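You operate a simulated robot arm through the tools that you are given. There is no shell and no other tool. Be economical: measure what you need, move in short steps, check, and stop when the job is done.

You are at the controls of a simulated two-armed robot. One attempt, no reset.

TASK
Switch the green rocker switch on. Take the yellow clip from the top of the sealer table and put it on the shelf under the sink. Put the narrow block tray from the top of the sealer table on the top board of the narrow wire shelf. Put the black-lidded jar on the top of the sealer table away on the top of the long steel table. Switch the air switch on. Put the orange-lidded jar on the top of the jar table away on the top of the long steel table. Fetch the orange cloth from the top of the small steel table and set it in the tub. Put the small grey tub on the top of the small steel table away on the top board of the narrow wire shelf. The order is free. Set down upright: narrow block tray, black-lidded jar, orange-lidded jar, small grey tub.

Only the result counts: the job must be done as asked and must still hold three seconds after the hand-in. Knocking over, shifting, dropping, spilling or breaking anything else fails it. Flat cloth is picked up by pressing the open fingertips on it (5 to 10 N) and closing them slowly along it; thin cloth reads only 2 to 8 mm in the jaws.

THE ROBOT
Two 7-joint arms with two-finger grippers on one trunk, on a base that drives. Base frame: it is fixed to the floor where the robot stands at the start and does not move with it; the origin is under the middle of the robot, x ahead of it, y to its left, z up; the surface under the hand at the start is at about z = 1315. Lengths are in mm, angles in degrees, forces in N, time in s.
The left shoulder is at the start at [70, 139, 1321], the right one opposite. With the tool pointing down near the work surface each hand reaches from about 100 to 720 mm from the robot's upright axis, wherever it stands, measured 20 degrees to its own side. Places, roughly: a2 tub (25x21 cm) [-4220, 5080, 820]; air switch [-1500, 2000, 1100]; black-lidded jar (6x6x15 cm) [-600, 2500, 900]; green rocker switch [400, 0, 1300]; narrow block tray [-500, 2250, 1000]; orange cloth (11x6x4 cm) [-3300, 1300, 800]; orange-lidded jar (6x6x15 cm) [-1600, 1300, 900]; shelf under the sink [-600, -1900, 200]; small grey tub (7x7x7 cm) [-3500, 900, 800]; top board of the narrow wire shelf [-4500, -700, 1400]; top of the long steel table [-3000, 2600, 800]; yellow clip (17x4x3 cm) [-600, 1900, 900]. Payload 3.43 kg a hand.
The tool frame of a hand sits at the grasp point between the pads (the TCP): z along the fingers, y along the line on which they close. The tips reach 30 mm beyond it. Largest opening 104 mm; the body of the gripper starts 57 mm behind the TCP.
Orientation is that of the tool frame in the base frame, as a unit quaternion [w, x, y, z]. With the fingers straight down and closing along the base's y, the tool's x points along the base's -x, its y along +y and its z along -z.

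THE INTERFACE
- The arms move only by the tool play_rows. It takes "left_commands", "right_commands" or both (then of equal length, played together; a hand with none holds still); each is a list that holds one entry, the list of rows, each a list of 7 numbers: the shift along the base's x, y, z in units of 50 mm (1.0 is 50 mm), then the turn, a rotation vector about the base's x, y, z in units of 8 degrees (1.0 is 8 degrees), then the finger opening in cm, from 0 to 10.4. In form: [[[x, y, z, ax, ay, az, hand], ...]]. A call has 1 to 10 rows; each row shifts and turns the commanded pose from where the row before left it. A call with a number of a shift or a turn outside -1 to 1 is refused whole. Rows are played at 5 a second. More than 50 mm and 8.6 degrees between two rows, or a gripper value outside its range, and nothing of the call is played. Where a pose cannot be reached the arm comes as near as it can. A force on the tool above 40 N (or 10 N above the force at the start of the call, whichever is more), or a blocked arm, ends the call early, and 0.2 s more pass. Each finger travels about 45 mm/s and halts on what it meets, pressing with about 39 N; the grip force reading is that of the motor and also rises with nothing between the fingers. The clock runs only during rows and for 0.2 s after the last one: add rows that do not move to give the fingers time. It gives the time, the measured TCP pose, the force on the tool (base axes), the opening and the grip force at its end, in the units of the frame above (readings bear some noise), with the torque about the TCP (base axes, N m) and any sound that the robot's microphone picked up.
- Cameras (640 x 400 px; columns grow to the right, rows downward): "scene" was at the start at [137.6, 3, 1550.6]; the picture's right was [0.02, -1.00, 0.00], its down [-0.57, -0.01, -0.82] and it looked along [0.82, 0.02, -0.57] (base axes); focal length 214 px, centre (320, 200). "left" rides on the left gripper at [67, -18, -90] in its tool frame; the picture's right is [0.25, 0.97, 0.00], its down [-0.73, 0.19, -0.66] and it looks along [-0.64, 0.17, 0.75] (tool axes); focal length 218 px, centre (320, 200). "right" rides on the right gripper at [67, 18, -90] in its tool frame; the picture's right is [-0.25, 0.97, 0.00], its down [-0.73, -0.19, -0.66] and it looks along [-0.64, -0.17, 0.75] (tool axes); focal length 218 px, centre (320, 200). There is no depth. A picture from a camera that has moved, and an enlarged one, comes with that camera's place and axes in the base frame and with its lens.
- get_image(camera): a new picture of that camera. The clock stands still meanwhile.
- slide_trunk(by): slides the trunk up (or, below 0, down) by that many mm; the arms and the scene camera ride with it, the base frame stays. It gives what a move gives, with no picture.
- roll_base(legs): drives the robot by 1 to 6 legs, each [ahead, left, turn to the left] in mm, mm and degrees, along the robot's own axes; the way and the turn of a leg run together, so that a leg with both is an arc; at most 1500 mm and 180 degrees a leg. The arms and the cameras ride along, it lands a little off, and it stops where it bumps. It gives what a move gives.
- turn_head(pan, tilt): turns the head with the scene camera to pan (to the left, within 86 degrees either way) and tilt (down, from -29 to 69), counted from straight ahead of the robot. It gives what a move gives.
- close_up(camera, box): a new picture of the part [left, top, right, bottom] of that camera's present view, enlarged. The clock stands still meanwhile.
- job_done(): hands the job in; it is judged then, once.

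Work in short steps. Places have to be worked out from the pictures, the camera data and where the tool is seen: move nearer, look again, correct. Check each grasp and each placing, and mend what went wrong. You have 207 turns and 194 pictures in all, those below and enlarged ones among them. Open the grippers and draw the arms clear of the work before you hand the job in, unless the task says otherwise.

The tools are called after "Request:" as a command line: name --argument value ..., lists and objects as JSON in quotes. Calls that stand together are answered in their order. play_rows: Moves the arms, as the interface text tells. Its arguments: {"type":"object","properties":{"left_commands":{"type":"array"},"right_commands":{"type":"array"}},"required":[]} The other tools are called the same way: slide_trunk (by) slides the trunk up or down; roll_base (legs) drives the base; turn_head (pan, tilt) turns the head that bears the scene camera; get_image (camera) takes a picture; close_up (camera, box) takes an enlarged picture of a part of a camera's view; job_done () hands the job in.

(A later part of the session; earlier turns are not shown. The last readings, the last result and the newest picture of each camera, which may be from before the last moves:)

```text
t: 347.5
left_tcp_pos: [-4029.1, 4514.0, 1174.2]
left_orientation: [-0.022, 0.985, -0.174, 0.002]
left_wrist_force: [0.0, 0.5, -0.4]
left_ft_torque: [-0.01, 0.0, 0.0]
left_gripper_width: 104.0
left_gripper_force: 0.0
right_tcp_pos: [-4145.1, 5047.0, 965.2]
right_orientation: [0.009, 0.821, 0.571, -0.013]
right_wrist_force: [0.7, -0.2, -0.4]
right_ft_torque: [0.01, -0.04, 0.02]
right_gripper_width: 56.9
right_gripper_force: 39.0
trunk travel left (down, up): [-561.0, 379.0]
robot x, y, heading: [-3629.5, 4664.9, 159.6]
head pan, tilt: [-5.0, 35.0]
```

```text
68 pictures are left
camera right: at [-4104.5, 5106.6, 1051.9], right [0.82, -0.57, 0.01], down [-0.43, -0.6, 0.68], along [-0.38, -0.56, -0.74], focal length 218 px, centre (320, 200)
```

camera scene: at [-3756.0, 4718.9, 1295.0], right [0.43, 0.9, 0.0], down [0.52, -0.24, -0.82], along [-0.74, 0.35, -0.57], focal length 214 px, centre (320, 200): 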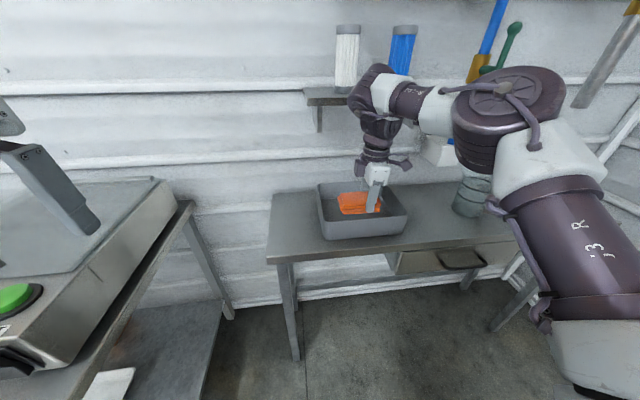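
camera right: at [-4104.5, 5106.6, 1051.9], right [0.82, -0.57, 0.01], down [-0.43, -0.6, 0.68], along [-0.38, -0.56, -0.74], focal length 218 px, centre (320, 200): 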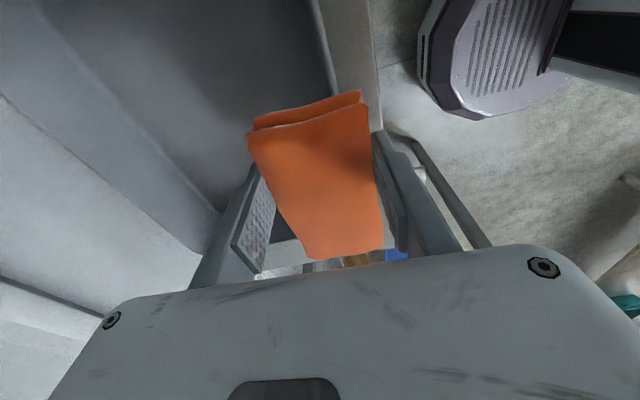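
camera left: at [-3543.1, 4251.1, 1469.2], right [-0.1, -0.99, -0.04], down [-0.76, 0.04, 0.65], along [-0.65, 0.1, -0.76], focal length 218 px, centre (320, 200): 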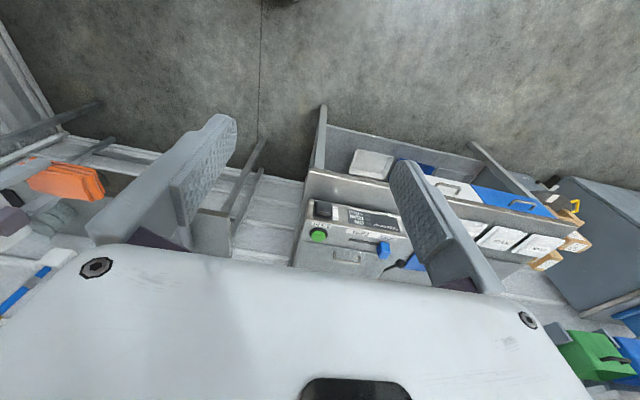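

The cloth hangs just before the tub's middle. I move it ahead 36 mm, then check.

Request:
play_rows --right_commands '[[[-0.34, 0.18, 0, 0, 0, 0, 0], [-0.34, 0.18, 0, 0, 0, 0, 0], [0, 0, 0, 0, 0, 0, 0]]]'

Request:
get_image --camera "right"

Request:
close_up --camera "scene" --box '[290, 130, 450, 250]'

```text
t: 348.3
left_tcp_pos: [-4027.5, 4514.1, 1175.2]
left_orientation: [-0.022, 0.985, -0.174, 0.001]
left_wrist_force: [0.4, 0.2, 0.5]
left_ft_torque: [0.02, 0.02, 0.02]
left_gripper_width: 104.2
left_gripper_force: 0.0
right_tcp_pos: [-4176.6, 5060.8, 964.4]
right_orientation: [0.01, 0.821, 0.571, -0.012]
right_wrist_force: [-0.1, 1.0, -0.7]
right_ft_torque: [0.03, 0.01, 0.0]
right_gripper_width: 56.8
right_gripper_force: 39.4
right hand out of reach, approached as far as the arm can: row 2
trunk travel left (down, up): [-561.0, 379.0]
robot x, y, heading: [-3629.5, 4657.7, 159.5]
head pan, tilt: [-5.0, 35.0]
```

```text
67 pictures are left
camera right: at [-4134.3, 5120.0, 1050.6], right [0.82, -0.57, 0.01], down [-0.43, -0.6, 0.68], along [-0.38, -0.56, -0.73], focal length 218 px, centre (320, 200)
```

right: 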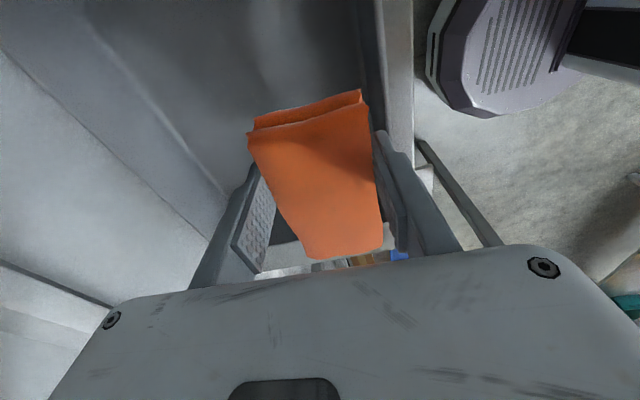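

```text
3.33 times, centred on (370, 190) of scene
camera zoom: at [-3755.1, 4719.3, 1295.0], right [0.43, 0.9, 0.0], down [0.52, -0.24, -0.82], along [-0.74, 0.35, -0.57], focal length 715 px, centre (153, 233)
```

zoom: 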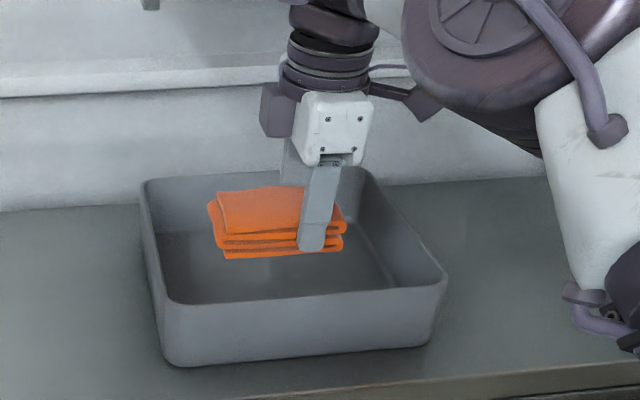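

The cloth is over the tub, but the front finger would pass close to the rim. I nudge the base 15 mm ahead and lower into the tub.

Request:
roll_base --legs '[[15, 0, 0]]'

Request:
play_rows --right_commands '[[[0, 0, -0.3, 0, 0, 0, 0], [0, 0, -0.3, 0, 0, 0, 0], [0, 0, -0.3, 0, 0, 0, 0], [0, 0, -0.2, 0, 0, 0, 0], [0, 0, 0, 0, 0, 0, 0]]]'

Request:
get_image --camera "right"

```text
t: 349.1
left_tcp_pos: [-4040.3, 4518.5, 1175.3]
left_orientation: [-0.022, 0.985, -0.173, 0.0]
left_wrist_force: [-0.4, 0.0, 0.3]
left_ft_torque: [0.04, 0.06, 0.0]
left_gripper_width: 104.1
left_gripper_force: 0.1
right_tcp_pos: [-4187.9, 5065.2, 965.1]
right_orientation: [0.009, 0.821, 0.571, -0.012]
right_wrist_force: [-0.2, -0.6, -1.1]
right_ft_torque: [0.01, 0.0, -0.02]
right_gripper_width: 57.2
right_gripper_force: 38.6
trunk travel left (down, up): [-561.0, 379.0]
robot x, y, heading: [-3643.7, 4666.9, 159.6]
head pan, tilt: [-5.0, 35.0]
```

```text
t: 350.2
left_tcp_pos: [-4042.0, 4520.3, 1172.3]
left_orientation: [-0.022, 0.985, -0.173, 0.0]
left_wrist_force: [-0.5, 0.1, 0.0]
left_ft_torque: [0.01, 0.02, -0.04]
left_gripper_width: 104.0
left_gripper_force: 0.1
right_tcp_pos: [-4191.9, 5066.6, 909.1]
right_orientation: [0.009, 0.821, 0.571, -0.011]
right_wrist_force: [-0.1, -0.8, 0.0]
right_ft_torque: [0.02, -0.03, 0.0]
right_gripper_width: 57.0
right_gripper_force: 38.9
trunk travel left (down, up): [-561.0, 379.0]
robot x, y, heading: [-3641.3, 4671.6, 159.4]
head pan, tilt: [-5.0, 35.0]
```

```text
65 pictures are left
camera right: at [-4149.9, 5125.4, 996.2], right [0.82, -0.57, 0.01], down [-0.43, -0.6, 0.68], along [-0.38, -0.56, -0.74], focal length 218 px, centre (320, 200)
```

right: 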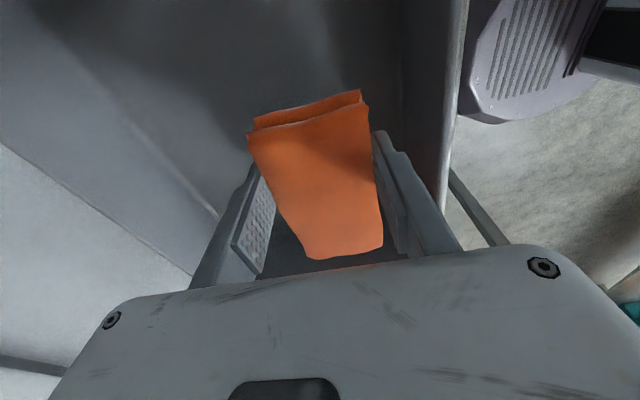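

The cloth is inside the tub with good margins. I lower on until it touches the bottom.

Request:
play_rows --right_commands '[[[0, 0, -0.1, 0, 0, 0, 0], [0, 0, -0.1, 0, 0, 0, 0], [0, 0, -0.08, 0, 0, 0, 0], [0, 0, -0.08, 0, 0, 0, 0], [0, 0, -0.08, 0, 0, 0, 0], [0, 0, -0.08, 0, 0, 0, 0], [0, 0, -0.08, 0, 0, 0, 0], [0, 0, -0.08, 0, 0, 0, 0], [0, 0, -0.08, 0, 0, 0, 0]]]'

```text
t: 352.2
left_tcp_pos: [-4041.9, 4519.3, 1173.9]
left_orientation: [-0.022, 0.985, -0.173, 0.001]
left_wrist_force: [0.4, -1.3, -0.3]
left_ft_torque: [-0.03, -0.01, -0.01]
left_gripper_width: 104.0
left_gripper_force: 0.1
right_tcp_pos: [-4190.9, 5065.2, 869.0]
right_orientation: [0.009, 0.82, 0.572, -0.012]
right_wrist_force: [-0.9, -1.1, -0.7]
right_ft_torque: [-0.02, 0.02, 0.02]
right_gripper_width: 56.8
right_gripper_force: 39.5
trunk travel left (down, up): [-561.0, 379.0]
robot x, y, heading: [-3642.0, 4667.0, 159.9]
head pan, tilt: [-5.0, 35.0]
```

Request:
play_rows --right_commands '[[[0, 0, -0.08, 0, 0, 0, 0], [0, 0, -0.08, 0, 0, 0, 0], [0, 0, -0.08, 0, 0, 0, 0], [0, 0, -0.08, 0, 0, 0, 0], [0, 0, 0, 0, 0, 0, 0]]]'

Request:
get_image --camera "right"

```text
t: 353.2
left_tcp_pos: [-4038.4, 4518.0, 1173.9]
left_orientation: [-0.023, 0.985, -0.173, 0.0]
left_wrist_force: [-0.2, 0.6, 0.3]
left_ft_torque: [-0.03, -0.04, 0.01]
left_gripper_width: 104.3
left_gripper_force: 0.0
right_tcp_pos: [-4190.6, 5064.7, 864.6]
right_orientation: [0.005, 0.822, 0.57, -0.016]
right_wrist_force: [7.3, -3.4, 19.0]
right_ft_torque: [-0.13, -0.91, -0.12]
right_gripper_width: 57.2
right_gripper_force: 38.6
trunk travel left (down, up): [-561.0, 379.0]
robot x, y, heading: [-3641.0, 4665.9, 159.8]
head pan, tilt: [-5.0, 35.0]
stopped in row 4 (right hand): the force on the tool passed its limit at 44 N (the readings are from after the stop); the commanded pose is now the measured one
```

```text
64 pictures are left
camera right: at [-4148.0, 5123.8, 950.7], right [0.82, -0.58, 0.0], down [-0.42, -0.6, 0.68], along [-0.4, -0.56, -0.73], focal length 218 px, centre (320, 200)
```

right: 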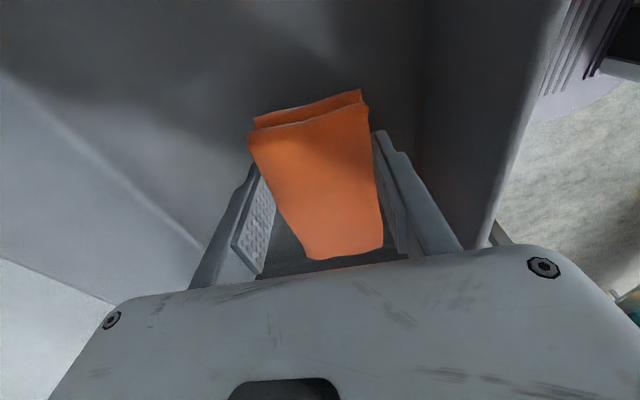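

The cloth rests on the tub's floor. I rise 2 mm, open to 75 mm only, and lift straight out.

Request:
play_rows --right_commands '[[[0, 0, 0.05, 0, 0, 0, 0], [0, 0, 0, 0, 0, 0, 6.4], [0, 0, 0, 0, 0, 0, 7.2], [0, 0, 0, 0, 0, 0, 7.4], [0, 0, 0.3, 0, 0, 0, 7.4], [0, 0, 0.5, 0, 0, 0, 7.4], [0, 0, 0.6, 0, 0, 0, 7.4], [0, 0, 0.6, 0, 0, 0, 7.4], [0, 0, 0, 0, 0, 0, 7.4]]]'

Request:
get_image --camera "right"

```text
t: 355.2
left_tcp_pos: [-4042.7, 4519.7, 1173.6]
left_orientation: [-0.022, 0.985, -0.173, 0.002]
left_wrist_force: [0.2, -0.1, -0.7]
left_ft_torque: [-0.01, -0.02, -0.03]
left_gripper_width: 103.9
left_gripper_force: 0.1
right_tcp_pos: [-4191.7, 5065.3, 962.4]
right_orientation: [0.006, 0.822, 0.57, -0.015]
right_wrist_force: [0.0, -0.5, -0.1]
right_ft_torque: [0.0, -0.05, 0.01]
right_gripper_width: 73.9
right_gripper_force: 0.1
trunk travel left (down, up): [-561.0, 379.0]
robot x, y, heading: [-3641.8, 4668.9, 159.9]
head pan, tilt: [-5.0, 35.0]
```

```text
63 pictures are left
camera right: at [-4150.4, 5125.8, 1048.8], right [0.82, -0.58, 0.0], down [-0.42, -0.6, 0.68], along [-0.39, -0.56, -0.73], focal length 218 px, centre (320, 200)
```

right: 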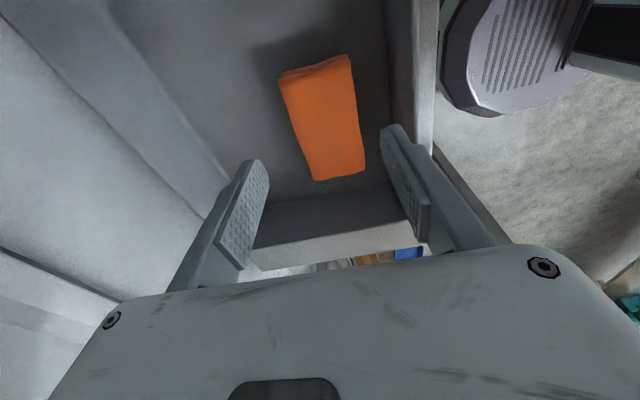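

The cloth lies in the tub. I back out, raise the trunk once clear of the shelf, and return along the known route toward the sealer table's end.

Request:
roll_base --legs '[[-130, 0, 0], [0, 120, 0]]'

Request:
slide_trunk --by 225

Request:
get_image --camera "scene"

Request:
roll_base --legs '[[-366, 0, 0], [0, 350, 0], [-1500, 0, 0], [-320, 0, 0], [-1465, -401, 0]]'

```text
t: 357.4
left_tcp_pos: [-3959.1, 4359.9, 1173.4]
left_orientation: [-0.022, 0.985, -0.173, 0.002]
left_wrist_force: [0.6, 0.2, 0.0]
left_ft_torque: [0.0, 0.02, -0.01]
left_gripper_width: 103.8
left_gripper_force: 0.0
right_tcp_pos: [-4110.1, 4907.6, 962.5]
right_orientation: [0.006, 0.821, 0.571, -0.016]
right_wrist_force: [0.6, 0.1, -0.2]
right_ft_torque: [0.03, 0.03, 0.01]
right_gripper_width: 73.8
right_gripper_force: 0.0
trunk travel left (down, up): [-561.0, 379.0]
robot x, y, heading: [-3561.8, 4511.7, 159.8]
head pan, tilt: [-5.0, 35.0]
```

```text
t: 359.8
left_tcp_pos: [-3958.9, 4359.4, 1398.7]
left_orientation: [-0.022, 0.985, -0.173, 0.002]
left_wrist_force: [-0.3, -0.5, 0.0]
left_ft_torque: [0.02, -0.01, 0.0]
left_gripper_width: 103.8
left_gripper_force: 0.1
right_tcp_pos: [-4110.5, 4906.1, 1186.5]
right_orientation: [0.005, 0.821, 0.57, -0.016]
right_wrist_force: [1.2, -0.1, -0.4]
right_ft_torque: [0.0, 0.0, 0.04]
right_gripper_width: 74.0
right_gripper_force: 0.0
trunk travel left (down, up): [-786.0, 154.0]
robot x, y, heading: [-3559.3, 4508.5, 159.6]
head pan, tilt: [-5.0, 35.0]
```

```text
62 pictures are left
camera scene: at [-3687.5, 4563.9, 1519.9], right [0.42, 0.91, 0.0], down [0.52, -0.24, -0.82], along [-0.74, 0.35, -0.57], focal length 214 px, centre (320, 200)
```

scene: 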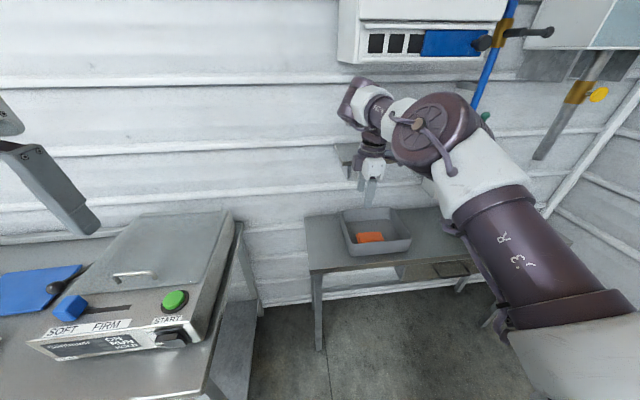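

```text
refused: leg 5 is longer than a leg can be; nothing moved
```

The cloth sits in the tub. I drive back with legs short enough.

Request:
roll_base --legs '[[-366, 0, 0], [0, 350, 0], [-1500, 0, 0], [-320, 0, 0], [-732, -200, 0], [-732, -200, 0]]'

Request:
play_rows --right_commands '[[[0, 0, 0, 0, 0, -1, 10.4], [0, 0, 0, 0, 0, -1, 10.4], [0, 0, 0, 0, 0, -1, 10.4], [0, 0, 0, 0, 0, -1, 10.4], [0, 0, 0, 0, 0, -1, 10.4], [0, 0, 0, 0, 0, -1, 10.4], [0, 0, 0, 0, 0, -1, 10.4], [0, 0, 0, 0, 0, -1, 10.4], [0, 0, 0, 0, 0, -1, 10.4], [0, 0, 0, 0, 0, -1, 10.4]]]'

Request:
turn_head --pan 0 --tilt 30

```text
t: 380.0
left_tcp_pos: [-523.6, 3200.3, 1399.4]
left_orientation: [-0.022, 0.987, -0.159, 0.002]
left_wrist_force: [-0.7, 0.2, 0.6]
left_ft_torque: [0.0, -0.04, -0.01]
left_gripper_width: 103.8
left_gripper_force: 0.0
right_tcp_pos: [-688.0, 3742.5, 1186.5]
right_orientation: [0.005, 0.813, 0.582, -0.015]
right_wrist_force: [-0.3, 0.8, -0.1]
right_ft_torque: [-0.01, -0.01, -0.01]
right_gripper_width: 73.9
right_gripper_force: 0.1
trunk travel left (down, up): [-786.0, 154.0]
robot x, y, heading: [-126.7, 3355.8, 161.6]
head pan, tilt: [-5.0, 35.0]
```

```text
t: 382.2
left_tcp_pos: [-522.0, 3199.9, 1399.6]
left_orientation: [-0.022, 0.987, -0.159, 0.001]
left_wrist_force: [0.0, -0.1, 0.5]
left_ft_torque: [0.0, 0.01, -0.01]
left_gripper_width: 104.0
left_gripper_force: 0.0
right_tcp_pos: [-688.5, 3742.9, 1187.3]
right_orientation: [-0.005, 0.997, -0.079, -0.016]
right_wrist_force: [-0.5, 0.6, -0.3]
right_ft_torque: [0.0, 0.02, 0.0]
right_gripper_width: 103.8
right_gripper_force: 0.1
trunk travel left (down, up): [-786.0, 154.0]
robot x, y, heading: [-125.1, 3357.0, 161.4]
head pan, tilt: [-5.0, 35.0]
```

```text
t: 382.9
left_tcp_pos: [-522.4, 3199.8, 1398.9]
left_orientation: [-0.022, 0.987, -0.159, 0.001]
left_wrist_force: [0.2, -1.1, -1.0]
left_ft_torque: [0.03, 0.01, -0.01]
left_gripper_width: 104.1
left_gripper_force: 0.1
right_tcp_pos: [-687.2, 3744.0, 1188.2]
right_orientation: [-0.005, 0.997, -0.077, -0.016]
right_wrist_force: [-0.4, 0.3, -0.3]
right_ft_torque: [-0.01, 0.01, -0.01]
right_gripper_width: 104.3
right_gripper_force: 0.0
trunk travel left (down, up): [-786.0, 154.0]
robot x, y, heading: [-123.9, 3359.1, 161.7]
head pan, tilt: [0.0, 30.0]
```

The route went well. I turn to face the tray's handle direction (heading 246°) and approach to 200 mm short.

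Request:
roll_base --legs '[[0, 0, 84.3], [262, 155, 0]]'

Request:
get_image --camera "scene"

Request:
get_image --camera "right"

```text
t: 388.5
left_tcp_pos: [28.5, 2652.3, 1399.1]
left_orientation: [-0.016, 0.838, 0.545, -0.014]
left_wrist_force: [-0.2, 0.5, 1.1]
left_ft_torque: [-0.02, -0.04, 0.03]
left_gripper_width: 104.0
left_gripper_force: 0.1
right_tcp_pos: [-526.6, 2539.8, 1189.5]
right_orientation: [0.007, 0.789, 0.614, -0.016]
right_wrist_force: [0.5, -0.6, 0.8]
right_ft_torque: [-0.02, 0.02, 0.0]
right_gripper_width: 103.8
right_gripper_force: 0.0
trunk travel left (down, up): [-786.0, 154.0]
robot x, y, heading: [-92.9, 3061.6, -114.3]
head pan, tilt: [0.0, 30.0]
```

```text
61 pictures are left
camera scene: at [-150.2, 2934.3, 1528.0], right [-0.91, 0.41, 0.0], down [0.2, 0.45, -0.87], along [-0.35, -0.79, -0.5], focal length 214 px, centre (320, 200)
```

scene: 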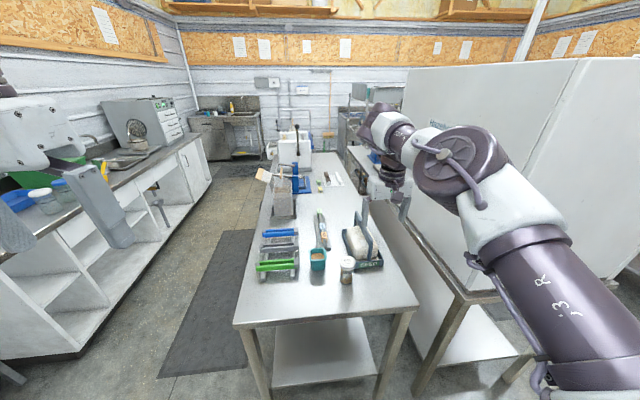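

```text
60 pictures are left
camera right: at [-492.0, 2602.8, 1275.2], right [0.87, -0.49, 0.0], down [-0.36, -0.64, 0.68], along [-0.33, -0.6, -0.73], focal length 218 px, centre (320, 200)
```

right: 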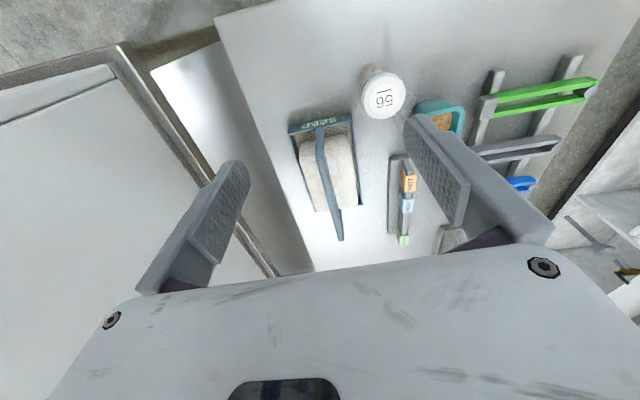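

The handle's centre is near (-598,2370), z≈1005. I drive ahead 180 mm, bringing the right hand above it.

Request:
roll_base --legs '[[180, 0, 0]]'

Request:
get_image --camera "right"

Request:
get_image --camera "scene"

```text
t: 390.0
left_tcp_pos: [-42.3, 2491.5, 1400.5]
left_orientation: [-0.015, 0.839, 0.544, -0.016]
left_wrist_force: [-0.3, 0.8, -0.1]
left_ft_torque: [-0.04, 0.0, -0.01]
left_gripper_width: 104.0
left_gripper_force: 0.1
right_tcp_pos: [-600.0, 2378.3, 1189.8]
right_orientation: [0.006, 0.791, 0.611, -0.017]
right_wrist_force: [0.4, 0.3, 1.0]
right_ft_torque: [0.01, 0.0, 0.03]
right_gripper_width: 103.8
right_gripper_force: 0.1
trunk travel left (down, up): [-786.0, 154.0]
robot x, y, heading: [-162.9, 2893.3, -114.1]
head pan, tilt: [0.0, 30.0]
```

```text
59 pictures are left
camera right: at [-564.1, 2441.7, 1276.4], right [0.87, -0.49, 0.0], down [-0.36, -0.64, 0.68], along [-0.33, -0.6, -0.73], focal length 218 px, centre (320, 200)
```

right: 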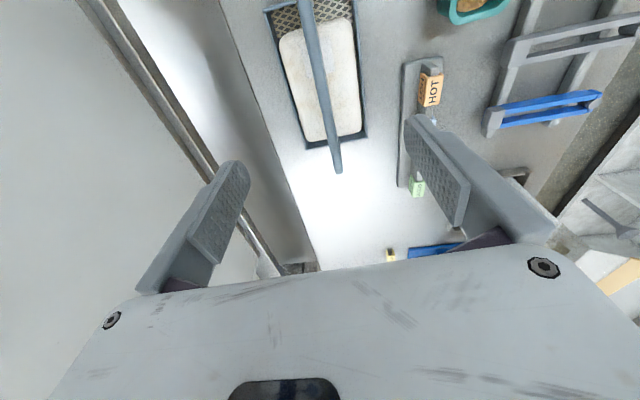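

```text
58 pictures are left
camera scene: at [-221.3, 2772.9, 1528.2], right [-0.91, 0.41, 0.0], down [0.2, 0.45, -0.87], along [-0.36, -0.79, -0.5], focal length 214 px, centre (320, 200)
```

scene: 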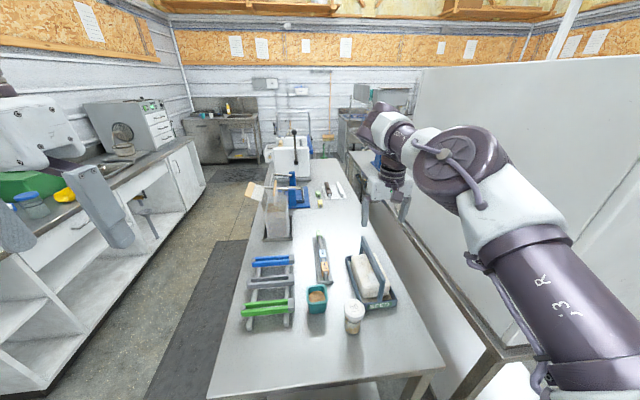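

The bar runs through (-606,2352) along 73°. I shift slightly and descend to just above it.

Request:
play_rows --right_commands '[[[-0.12, -0.52, -0.4, 0, 0, 0, 10.4], [0, 0, -0.8, 0, 0, -0.3, 10.4], [0, 0, -0.8, 0, 0, 0, 8], [0, 0, -0.4, 0, 0, 0, 8], [0, 0, 0, 0, 0, 0, 8]]]'

Request:
get_image --camera "right"

Request:
close_up --camera "scene" --box '[320, 180, 448, 320]'

```text
t: 391.2
left_tcp_pos: [-43.7, 2487.6, 1399.6]
left_orientation: [-0.016, 0.838, 0.544, -0.015]
left_wrist_force: [-0.2, 0.6, -0.3]
left_ft_torque: [0.01, 0.03, -0.03]
left_gripper_width: 104.0
left_gripper_force: 0.0
right_tcp_pos: [-597.7, 2361.5, 1074.7]
right_orientation: [0.006, 0.803, 0.596, -0.016]
right_wrist_force: [1.1, 0.6, -0.4]
right_ft_torque: [0.02, 0.0, 0.01]
right_gripper_width: 80.1
right_gripper_force: 0.0
right hand out of reach, approached as far as the arm can: row 1
trunk travel left (down, up): [-786.0, 154.0]
robot x, y, heading: [-166.5, 2895.6, -114.4]
head pan, tilt: [0.0, 30.0]
```

```text
57 pictures are left
camera right: at [-559.2, 2422.9, 1160.8], right [0.85, -0.52, 0.0], down [-0.38, -0.62, 0.68], along [-0.36, -0.58, -0.73], focal length 218 px, centre (320, 200)
```

right: 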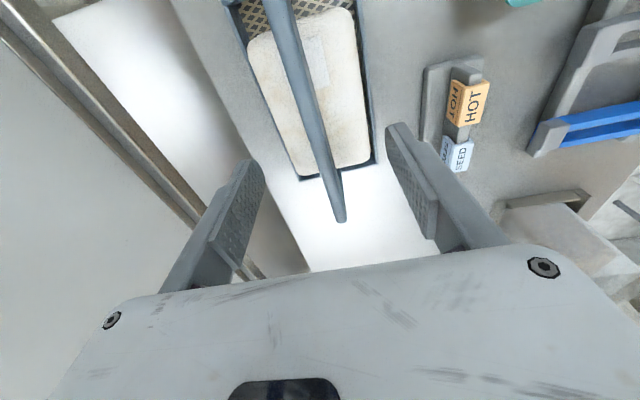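

```text
2.86 times, centred on (384, 250) of scene
camera zoom: at [-222.5, 2770.2, 1527.9], right [-0.91, 0.41, 0.0], down [0.2, 0.46, -0.87], along [-0.36, -0.79, -0.5], focal length 613 px, centre (137, 57)
```

zoom: 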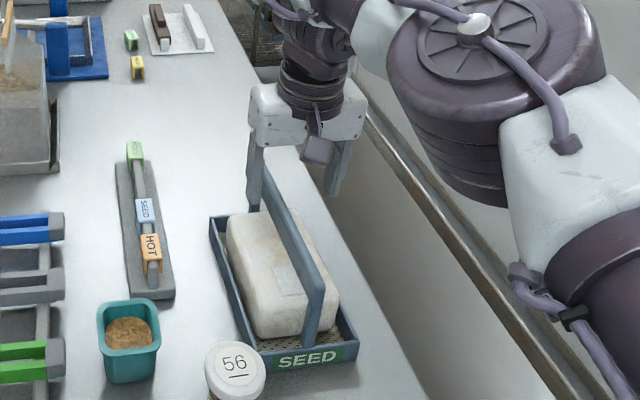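

The hand is above the handle's middle. I descend another 55 mm and look at the finger overlap.

Request:
play_rows --right_commands '[[[-0.08, -0.1, -0.5, 0, 0, 0, 8], [0, 0, -0.6, 0, 0, 0, 8], [0, 0, 0, 0, 0, 0, 8]]]'

Request:
get_image --camera "right"

Request:
close_up --camera "scene" --box '[330, 190, 426, 290]'

```text
t: 392.0
left_tcp_pos: [-44.6, 2488.3, 1398.4]
left_orientation: [-0.016, 0.838, 0.545, -0.014]
left_wrist_force: [-0.2, 0.4, 0.0]
left_ft_torque: [0.01, 0.01, -0.01]
left_gripper_width: 103.8
left_gripper_force: 0.1
right_tcp_pos: [-601.5, 2356.0, 1019.7]
right_orientation: [0.006, 0.804, 0.595, -0.016]
right_wrist_force: [0.5, 0.5, -0.3]
right_ft_torque: [0.02, -0.01, -0.01]
right_gripper_width: 79.9
right_gripper_force: 0.1
trunk travel left (down, up): [-786.0, 154.0]
robot x, y, heading: [-162.0, 2896.3, -114.1]
head pan, tilt: [0.0, 30.0]
```

```text
55 pictures are left
camera right: at [-562.8, 2418.8, 1104.9], right [0.85, -0.52, 0.0], down [-0.38, -0.62, 0.68], along [-0.36, -0.58, -0.73], focal length 218 px, centre (320, 200)
```

right: 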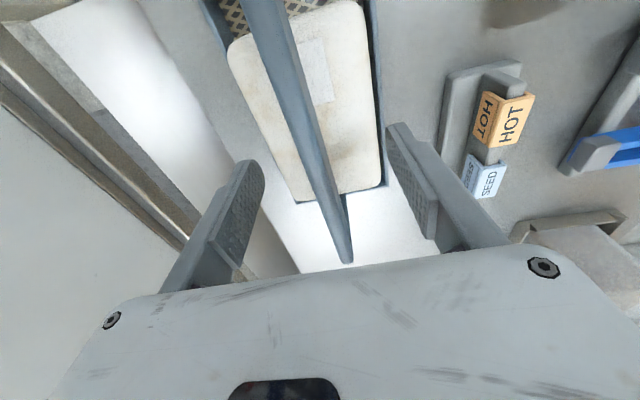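

```text
4.00 times, centred on (378, 240) of scene
camera zoom: at [-223.3, 2769.7, 1527.8], right [-0.91, 0.41, 0.0], down [0.21, 0.46, -0.87], along [-0.36, -0.79, -0.5], focal length 858 px, centre (88, 40)
```

zoom: 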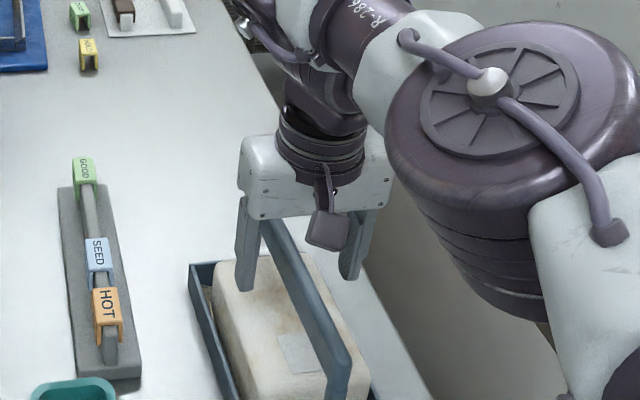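

The jaws straddle the bar. I shift 15 mm toward its middle, lower 20 mm and close.

Request:
play_rows --right_commands '[[[0.1, 0.28, -0.2, 0, 0, 0, 8], [0, 0, -0.2, 0, 0, 0, 8], [0, 0, 0, 0, 0, 0, 6], [0, 0, 0, 0, 0, 0, 4], [0, 0, 0, 0, 0, 0, 2], [0, 0, 0, 0, 0, 0, 1], [0, 0, 0, 0, 0, 0, 0], [0, 0, 0, 0, 0, 0, 0], [0, 0, 0, 0, 0, 0, 0]]]'

Request:
get_image --camera "right"

```text
t: 394.0
left_tcp_pos: [-45.3, 2487.3, 1398.3]
left_orientation: [-0.018, 0.838, 0.544, -0.014]
left_wrist_force: [0.1, -0.2, -0.2]
left_ft_torque: [0.0, -0.01, 0.02]
left_gripper_width: 104.1
left_gripper_force: 0.1
right_tcp_pos: [-596.7, 2370.1, 997.8]
right_orientation: [0.006, 0.804, 0.595, -0.015]
right_wrist_force: [-0.9, 0.7, 0.5]
right_ft_torque: [-0.13, -0.21, -0.19]
right_gripper_width: 13.5
right_gripper_force: 39.1
trunk travel left (down, up): [-786.0, 154.0]
robot x, y, heading: [-166.9, 2897.6, -114.0]
head pan, tilt: [0.0, 30.0]
```

```text
53 pictures are left
camera right: at [-558.6, 2431.7, 1084.2], right [0.85, -0.52, 0.0], down [-0.38, -0.62, 0.68], along [-0.36, -0.58, -0.73], focal length 218 px, centre (320, 200)
```

right: 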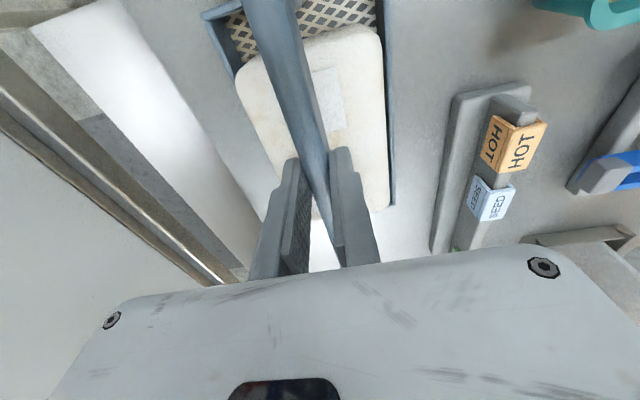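

The bar is gripped at 13.5 mm. I lift slowly and check the balance.

Request:
play_rows --right_commands '[[[0, 0, 0.1, 0, 0, 0, 0], [0, 0, 0.1, 0, 0, 0, 0], [0, 0, 0.2, 0, 0, 0, 0], [0, 0, 0.3, 0, 0, 0, 0], [0, 0, 0.3, 0, 0, 0, 0], [0, 0, 0, 0, 0, 0, 0]]]'

Request:
get_image --camera "scene"

```text
t: 395.4
left_tcp_pos: [-45.2, 2485.2, 1398.8]
left_orientation: [-0.016, 0.838, 0.545, -0.014]
left_wrist_force: [-0.7, 1.0, 0.8]
left_ft_torque: [0.02, -0.01, -0.02]
left_gripper_width: 103.9
left_gripper_force: 0.0
right_tcp_pos: [-597.8, 2368.8, 1046.8]
right_orientation: [0.005, 0.804, 0.594, -0.014]
right_wrist_force: [0.0, 0.1, -6.4]
right_ft_torque: [0.2, -0.07, 0.0]
right_gripper_width: 13.6
right_gripper_force: 39.0
trunk travel left (down, up): [-786.0, 154.0]
robot x, y, heading: [-167.4, 2897.0, -114.1]
head pan, tilt: [0.0, 30.0]
```

```text
52 pictures are left
camera scene: at [-224.3, 2767.9, 1527.6], right [-0.91, 0.41, 0.0], down [0.21, 0.46, -0.87], along [-0.36, -0.79, -0.5], focal length 214 px, centre (320, 200)
```

scene: 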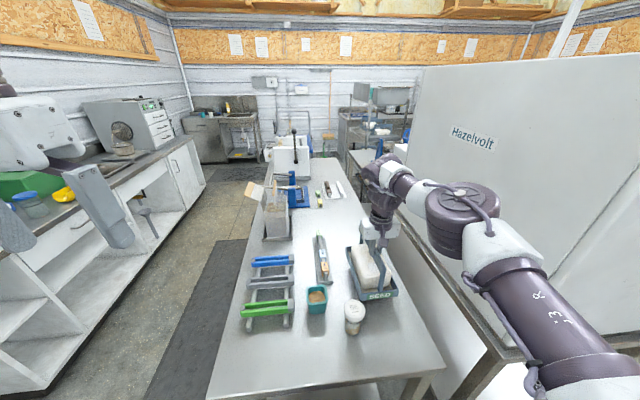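

The tray (0.65 kg) hangs level. I raise the trunk 150 mm, back away, turn to heading 160° and return along the corridor.

Request:
slide_trunk --by 150

Request:
roll_base --legs '[[-400, 0, 0], [0, 0, -86], [147, -46, 0]]'

Request:
get_image --camera "scene"

```text
t: 397.2
left_tcp_pos: [-44.7, 2485.6, 1548.8]
left_orientation: [-0.017, 0.839, 0.544, -0.014]
left_wrist_force: [0.0, -0.5, -0.4]
left_ft_torque: [0.01, -0.02, 0.01]
left_gripper_width: 104.4
left_gripper_force: 0.1
right_tcp_pos: [-597.9, 2368.9, 1197.5]
right_orientation: [0.006, 0.804, 0.594, -0.014]
right_wrist_force: [0.2, -0.2, -6.7]
right_ft_torque: [0.15, -0.02, 0.01]
right_gripper_width: 13.7
right_gripper_force: 39.3
trunk travel left (down, up): [-936.0, 4.0]
robot x, y, heading: [-165.7, 2896.7, -114.2]
head pan, tilt: [0.0, 30.0]
```

```text
t: 404.3
left_tcp_pos: [-519.4, 3208.8, 1550.4]
left_orientation: [-0.023, 0.983, -0.182, 0.0]
left_wrist_force: [0.4, -0.3, -0.1]
left_ft_torque: [0.03, 0.04, -0.01]
left_gripper_width: 103.8
left_gripper_force: 0.2
right_tcp_pos: [-667.6, 3755.6, 1200.0]
right_orientation: [-0.007, 0.993, -0.12, -0.016]
right_wrist_force: [-0.4, 0.1, -6.0]
right_ft_torque: [-0.04, -0.15, 0.03]
right_gripper_width: 13.8
right_gripper_force: 38.4
trunk travel left (down, up): [-936.0, 4.0]
robot x, y, heading: [-119.1, 3356.4, 158.8]
head pan, tilt: [0.0, 30.0]
```

```text
51 pictures are left
camera scene: at [-248.8, 3403.3, 1678.1], right [0.36, 0.93, 0.0], down [0.46, -0.18, -0.87], along [-0.81, 0.31, -0.5], focal length 214 px, centre (320, 200)
```

scene: 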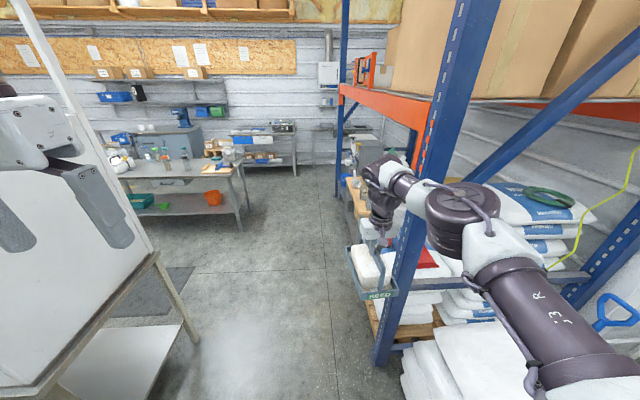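

The tray hangs level and the rack post is clear of the arm. I continue along the corridor and down the aisle toward the small steel table.

Request:
roll_base --legs '[[722, 203, 0], [722, 203, 0], [0, 0, 1.2], [0, 1450, 0], [0, 1350, 0]]'

Request:
get_image --camera "scene"

```text
t: 425.5
left_tcp_pos: [-2979.2, 733.0, 1549.3]
left_orientation: [-0.021, 0.983, -0.182, 0.001]
left_wrist_force: [0.9, 0.1, 0.8]
left_ft_torque: [-0.02, 0.02, -0.01]
left_gripper_width: 104.0
left_gripper_force: 0.1
right_tcp_pos: [-3126.3, 1278.5, 1196.5]
right_orientation: [-0.006, 0.993, -0.121, -0.014]
right_wrist_force: [0.1, -0.4, -6.3]
right_ft_torque: [-0.05, -0.22, -0.06]
right_gripper_width: 13.8
right_gripper_force: 39.1
trunk travel left (down, up): [-936.0, 4.0]
robot x, y, heading: [-2575.4, 874.7, 158.8]
head pan, tilt: [0.0, 30.0]
```

```text
50 pictures are left
camera scene: at [-2709.0, 928.0, 1677.6], right [0.36, 0.93, 0.0], down [0.47, -0.18, -0.87], along [-0.81, 0.31, -0.5], focal length 214 px, centre (320, 200)
```

scene: 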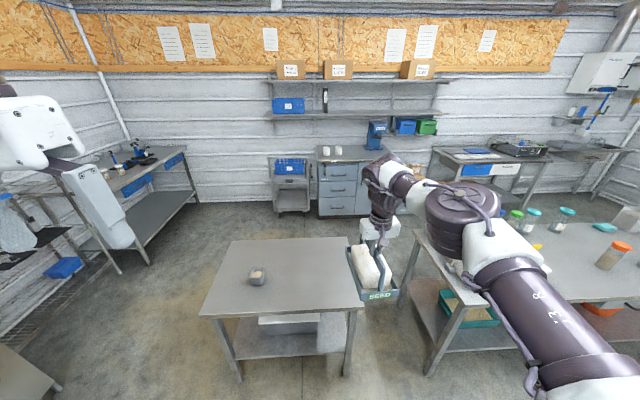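

The tray hangs fine, and the grey tub is at about (-3492,905). I raise the right arm 200 mm relative to the trunk so the tray stays clear when I lower the trunk.

Request:
play_rows --right_commands '[[[0, 0, 0.4, 0, 0, 0, 0], [0, 0, 0.6, 0, 0, 0, 0], [0, 0, 0.6, 0, 0, 0, 0], [0, 0, 0.6, 0, 0, 0, 0], [0, 0, 0.6, 0, 0, 0, 0], [0, 0, 0.6, 0, 0, 0, 0], [0, 0, 0.4, 0, 0, 0, 0], [0, 0, 0, 0, 0, 0, 0]]]' --left_commands '[[[-0.3, 0.1, -0.6, 0, 0, 0, 10.4], [-0.3, 0.1, -0.6, 0, 0, 0, 10.4], [-0.3, 0.1, -0.6, 0, 0, 0, 10.4], [-0.3, 0.1, -0.6, 0, 0, 0, 10.4], [0, 0, -0.6, 0, 0, 0, 10.4], [0, 0, -0.6, 0, 0, 0, 10.4], [0, 0, 0, 0, 0, 0, 10.4], [0, 0, 0, 0, 0, 0, 10.4]]]'

```text
t: 427.3
left_tcp_pos: [-3083.1, 758.1, 1399.3]
left_orientation: [-0.052, 0.986, -0.159, 0.006]
left_wrist_force: [0.1, 0.2, -0.7]
left_ft_torque: [-0.01, 0.0, -0.04]
left_gripper_width: 103.7
left_gripper_force: 0.1
left hand out of reach, approached as far as the arm can: row 2, 3, 4, 5, 6
right_tcp_pos: [-3122.6, 1274.3, 1357.5]
right_orientation: [-0.007, 0.993, -0.121, -0.015]
right_wrist_force: [0.0, 0.9, -6.4]
right_ft_torque: [-0.03, -0.17, 0.03]
right_gripper_width: 13.8
right_gripper_force: 38.7
right hand out of reach, approached as far as the arm can: row 6, 7
trunk travel left (down, up): [-936.0, 4.0]
robot x, y, heading: [-2574.6, 877.7, 159.0]
head pan, tilt: [0.0, 30.0]
```

The right hand is at 1357. The left arm stopped near shoulder level, so I try extending it ahead while lowering.

Request:
play_rows --left_commands '[[[-0.7, 0.2, 0, 0, 0, 0, 10.4], [-0.7, 0.2, 0, 0, 0, 0, 10.4], [-0.6, 0.3, -0.4, 0, 0, 0, 10.4], [-0.3, 0.2, -0.8, 0, 0, 0, 10.4], [0, 0, -0.8, 0, 0, 0, 10.4], [0, 0, -0.8, 0, 0, 0, 10.4], [0, 0, -0.8, 0, 0, 0, 10.4], [0, 0, 0, 0, 0, 0, 10.4]]]'

```text
t: 429.1
left_tcp_pos: [-3195.6, 818.4, 1220.6]
left_orientation: [-0.021, 0.983, -0.182, 0.001]
left_wrist_force: [0.0, 0.8, 0.4]
left_ft_torque: [0.01, -0.01, 0.02]
left_gripper_width: 104.1
left_gripper_force: 0.0
right_tcp_pos: [-3122.9, 1274.8, 1355.1]
right_orientation: [-0.006, 0.993, -0.119, -0.014]
right_wrist_force: [0.5, 0.4, -6.9]
right_ft_torque: [-0.07, -0.19, 0.01]
right_gripper_width: 13.6
right_gripper_force: 39.1
trunk travel left (down, up): [-936.0, 4.0]
robot x, y, heading: [-2573.3, 875.2, 158.7]
head pan, tilt: [0.0, 30.0]
```

The left arm now works 220 mm below the shoulder. I drive ahead so it comes above the tub and lower the trunk 300 mm.

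Request:
roll_base --legs '[[270, 27, 0]]'

Request:
slide_trunk --by -280

Request:
get_image --camera "left"

Request:
get_image --camera "scene"

```text
t: 431.1
left_tcp_pos: [-3459.9, 887.0, 1222.9]
left_orientation: [-0.022, 0.984, -0.178, 0.0]
left_wrist_force: [0.8, -0.5, 0.3]
left_ft_torque: [0.01, 0.04, 0.01]
left_gripper_width: 104.1
left_gripper_force: 0.0
right_tcp_pos: [-3387.5, 1342.4, 1358.0]
right_orientation: [-0.007, 0.993, -0.118, -0.016]
right_wrist_force: [0.5, -0.1, -6.0]
right_ft_torque: [-0.01, -0.18, 0.0]
right_gripper_width: 13.5
right_gripper_force: 39.0
trunk travel left (down, up): [-936.0, 4.0]
robot x, y, heading: [-2842.6, 947.4, 159.2]
head pan, tilt: [0.0, 30.0]
```

```text
t: 433.9
left_tcp_pos: [-3462.5, 887.3, 941.4]
left_orientation: [-0.022, 0.984, -0.177, 0.001]
left_wrist_force: [0.4, -0.3, 0.3]
left_ft_torque: [0.01, -0.06, -0.03]
left_gripper_width: 103.7
left_gripper_force: 0.0
right_tcp_pos: [-3392.0, 1343.0, 1075.2]
right_orientation: [-0.006, 0.993, -0.118, -0.015]
right_wrist_force: [-0.1, 0.3, -5.6]
right_ft_torque: [-0.04, -0.18, -0.02]
right_gripper_width: 13.5
right_gripper_force: 38.6
trunk travel left (down, up): [-656.0, 284.0]
robot x, y, heading: [-2842.2, 945.0, 159.1]
head pan, tilt: [0.0, 30.0]
```

```text
49 pictures are left
camera left: at [-3393.5, 874.2, 1031.4], right [-0.1, -0.99, -0.04], down [-0.76, 0.05, 0.65], along [-0.65, 0.1, -0.76], focal length 218 px, centre (320, 200)
```

left: 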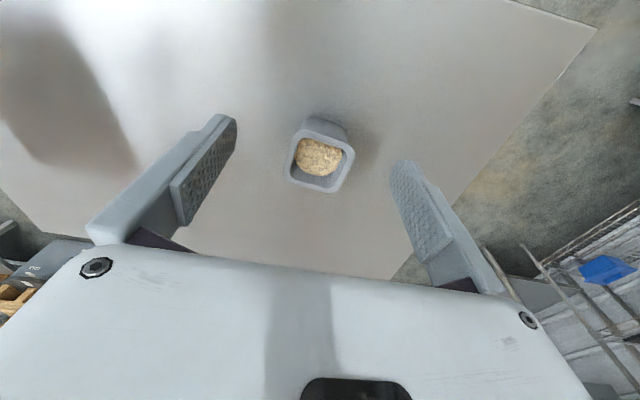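

```text
48 pictures are left
camera scene: at [-2976.6, 998.5, 1397.7], right [0.36, 0.93, 0.0], down [0.47, -0.18, -0.87], along [-0.81, 0.31, -0.5], focal length 214 px, centre (320, 200)
```

scene: 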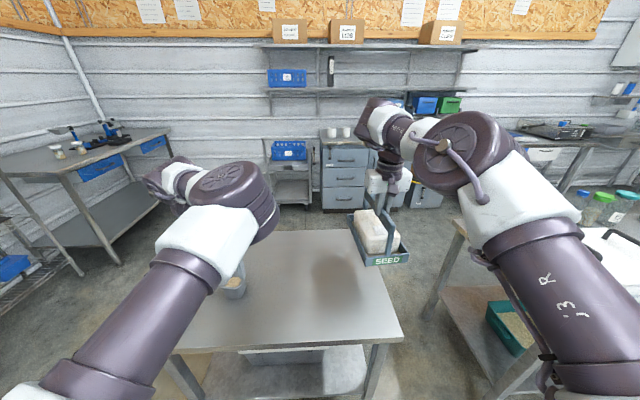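

The tub's rim centre is at about (-3503,894). I move over it and go down part way.

Request:
play_rows --left_commands '[[[-0.42, 0.07, 0, 0, 0, 0, 10.4], [-0.4, 0.07, 0, 0, 0, 0, 10.4], [0, 0, -0.5, 0, 0, 0, 10.4], [0, 0, -0.4, 0, 0, 0, 10.4], [0, 0, 0, 0, 0, 0, 10.4]]]'

Request:
get_image --camera "left"

```text
t: 435.1
left_tcp_pos: [-3504.7, 893.6, 896.0]
left_orientation: [-0.022, 0.984, -0.179, 0.002]
left_wrist_force: [0.2, -0.3, 0.8]
left_ft_torque: [-0.02, 0.01, 0.04]
left_gripper_width: 103.9
left_gripper_force: 0.2
right_tcp_pos: [-3392.0, 1343.5, 1075.9]
right_orientation: [-0.006, 0.993, -0.118, -0.014]
right_wrist_force: [0.3, 0.5, -6.8]
right_ft_torque: [-0.03, -0.17, 0.0]
right_gripper_width: 13.9
right_gripper_force: 39.2
trunk travel left (down, up): [-656.0, 284.0]
robot x, y, heading: [-2844.1, 947.2, 159.2]
head pan, tilt: [0.0, 30.0]
```

```text
47 pictures are left
camera left: at [-3433.9, 881.1, 985.3], right [-0.1, -0.99, -0.04], down [-0.76, 0.05, 0.65], along [-0.65, 0.1, -0.76], focal length 218 px, centre (320, 200)
```

left: 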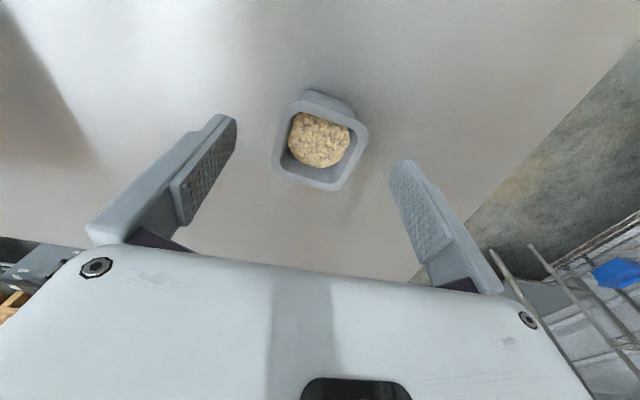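

Centred; the tub is turned about 12° relative to the jaws. I yaw -11°, descend around it and look.

Request:
play_rows --left_commands '[[[0, 0, -0.3, 0, 0, -0.7, 10.4], [0, 0, -0.5, 0, 0, -0.7, 10.4], [0, 0, -0.5, 0, 0, 0, 10.4], [0, 0, -0.2, 0, 0, 0, 10.4], [0, 0, 0, 0, 0, 0, 10.4]]]'

Request:
get_image --camera "left"

```text
t: 436.3
left_tcp_pos: [-3503.6, 892.9, 820.8]
left_orientation: [-0.022, 0.962, -0.274, 0.004]
left_wrist_force: [0.0, 0.5, -0.8]
left_ft_torque: [-0.01, 0.0, 0.03]
left_gripper_width: 103.8
left_gripper_force: 0.0
right_tcp_pos: [-3392.3, 1343.8, 1074.5]
right_orientation: [-0.006, 0.993, -0.118, -0.014]
right_wrist_force: [0.8, 0.0, -6.1]
right_ft_torque: [-0.07, -0.17, 0.0]
right_gripper_width: 13.8
right_gripper_force: 38.9
trunk travel left (down, up): [-656.0, 284.0]
robot x, y, heading: [-2843.6, 946.8, 159.0]
head pan, tilt: [0.0, 30.0]
```

```text
46 pictures are left
camera left: at [-3437.5, 867.8, 910.4], right [-0.29, -0.95, -0.04], down [-0.73, 0.2, 0.65], along [-0.61, 0.22, -0.76], focal length 218 px, centre (320, 200)
```

left: 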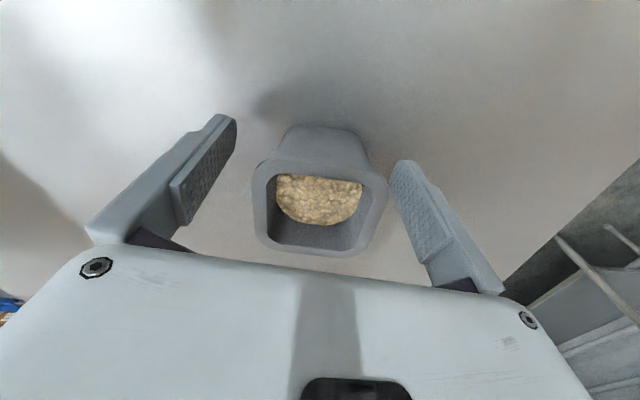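

The tub sits between the fingers. I lower 8 mm more and close slowly.

Request:
play_rows --left_commands '[[[0, 0, -0.16, 0, 0, 0, 10], [0, 0, 0, 0, 0, 0, 9], [0, 0, 0, 0, 0, 0, 8.4], [0, 0, 0, 0, 0, 0, 7.8], [0, 0, 0, 0, 0, 0, 7.2], [0, 0, 0, 0, 0, 0, 6.8], [0, 0, 0, 0, 0, 0, 6.4], [0, 0, 0, 0, 0, 0, 6], [0, 0, 0, 0, 0, 0, 5.6], [0, 0, 0, 0, 0, 0, 5.2]]]'

Request:
get_image --camera "left"

```text
t: 438.5
left_tcp_pos: [-3502.9, 893.4, 813.3]
left_orientation: [-0.022, 0.962, -0.274, 0.004]
left_wrist_force: [-0.3, -0.5, 0.6]
left_ft_torque: [0.01, 0.01, -0.02]
left_gripper_width: 63.2
left_gripper_force: 38.7
right_tcp_pos: [-3393.3, 1344.1, 1075.3]
right_orientation: [-0.006, 0.993, -0.117, -0.014]
right_wrist_force: [-0.5, 0.0, -6.4]
right_ft_torque: [-0.05, -0.18, 0.01]
right_gripper_width: 13.6
right_gripper_force: 39.0
trunk travel left (down, up): [-656.0, 284.0]
robot x, y, heading: [-2845.2, 946.1, 159.1]
head pan, tilt: [0.0, 30.0]
```

```text
45 pictures are left
camera left: at [-3437.4, 868.3, 902.4], right [-0.29, -0.95, -0.04], down [-0.73, 0.2, 0.65], along [-0.61, 0.22, -0.76], focal length 218 px, centre (320, 200)
```

left: 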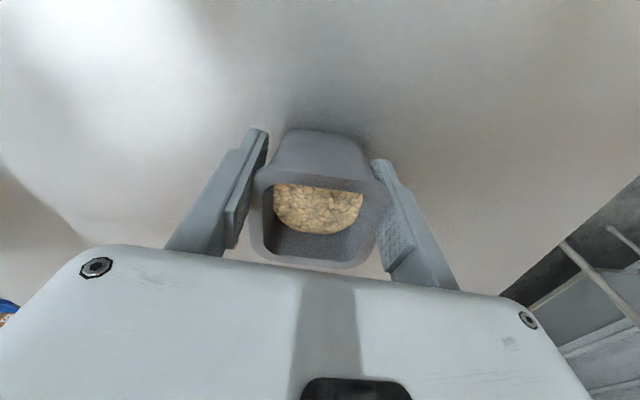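

The tub is gripped at 63 mm. I lift it gently with the trunk.

Request:
slide_trunk --by 40

Request:
get_image --camera "left"

```text
t: 439.3
left_tcp_pos: [-3503.4, 894.1, 852.2]
left_orientation: [-0.021, 0.962, -0.273, 0.005]
left_wrist_force: [-1.2, 0.4, -0.3]
left_ft_torque: [0.0, -0.04, 0.02]
left_gripper_width: 62.9
left_gripper_force: 38.9
right_tcp_pos: [-3392.8, 1342.9, 1115.3]
right_orientation: [-0.006, 0.993, -0.117, -0.014]
right_wrist_force: [-0.5, -1.0, -6.2]
right_ft_torque: [-0.04, -0.15, 0.02]
right_gripper_width: 13.7
right_gripper_force: 39.3
trunk travel left (down, up): [-696.0, 244.0]
robot x, y, heading: [-2841.9, 947.5, 159.2]
head pan, tilt: [0.0, 30.0]
```

```text
44 pictures are left
camera left: at [-3437.9, 868.5, 942.1], right [-0.29, -0.95, -0.04], down [-0.73, 0.2, 0.65], along [-0.61, 0.22, -0.76], focal length 218 px, centre (320, 200)
```

left: 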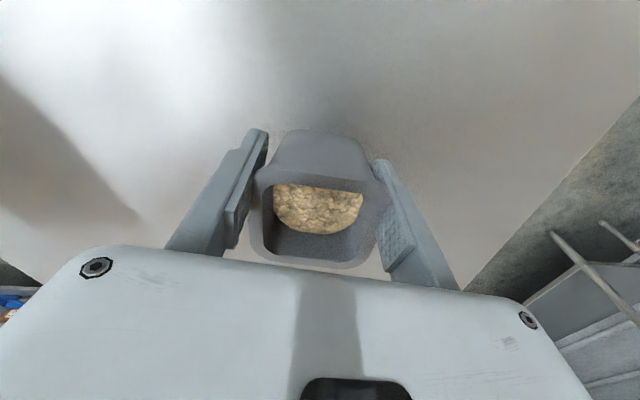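

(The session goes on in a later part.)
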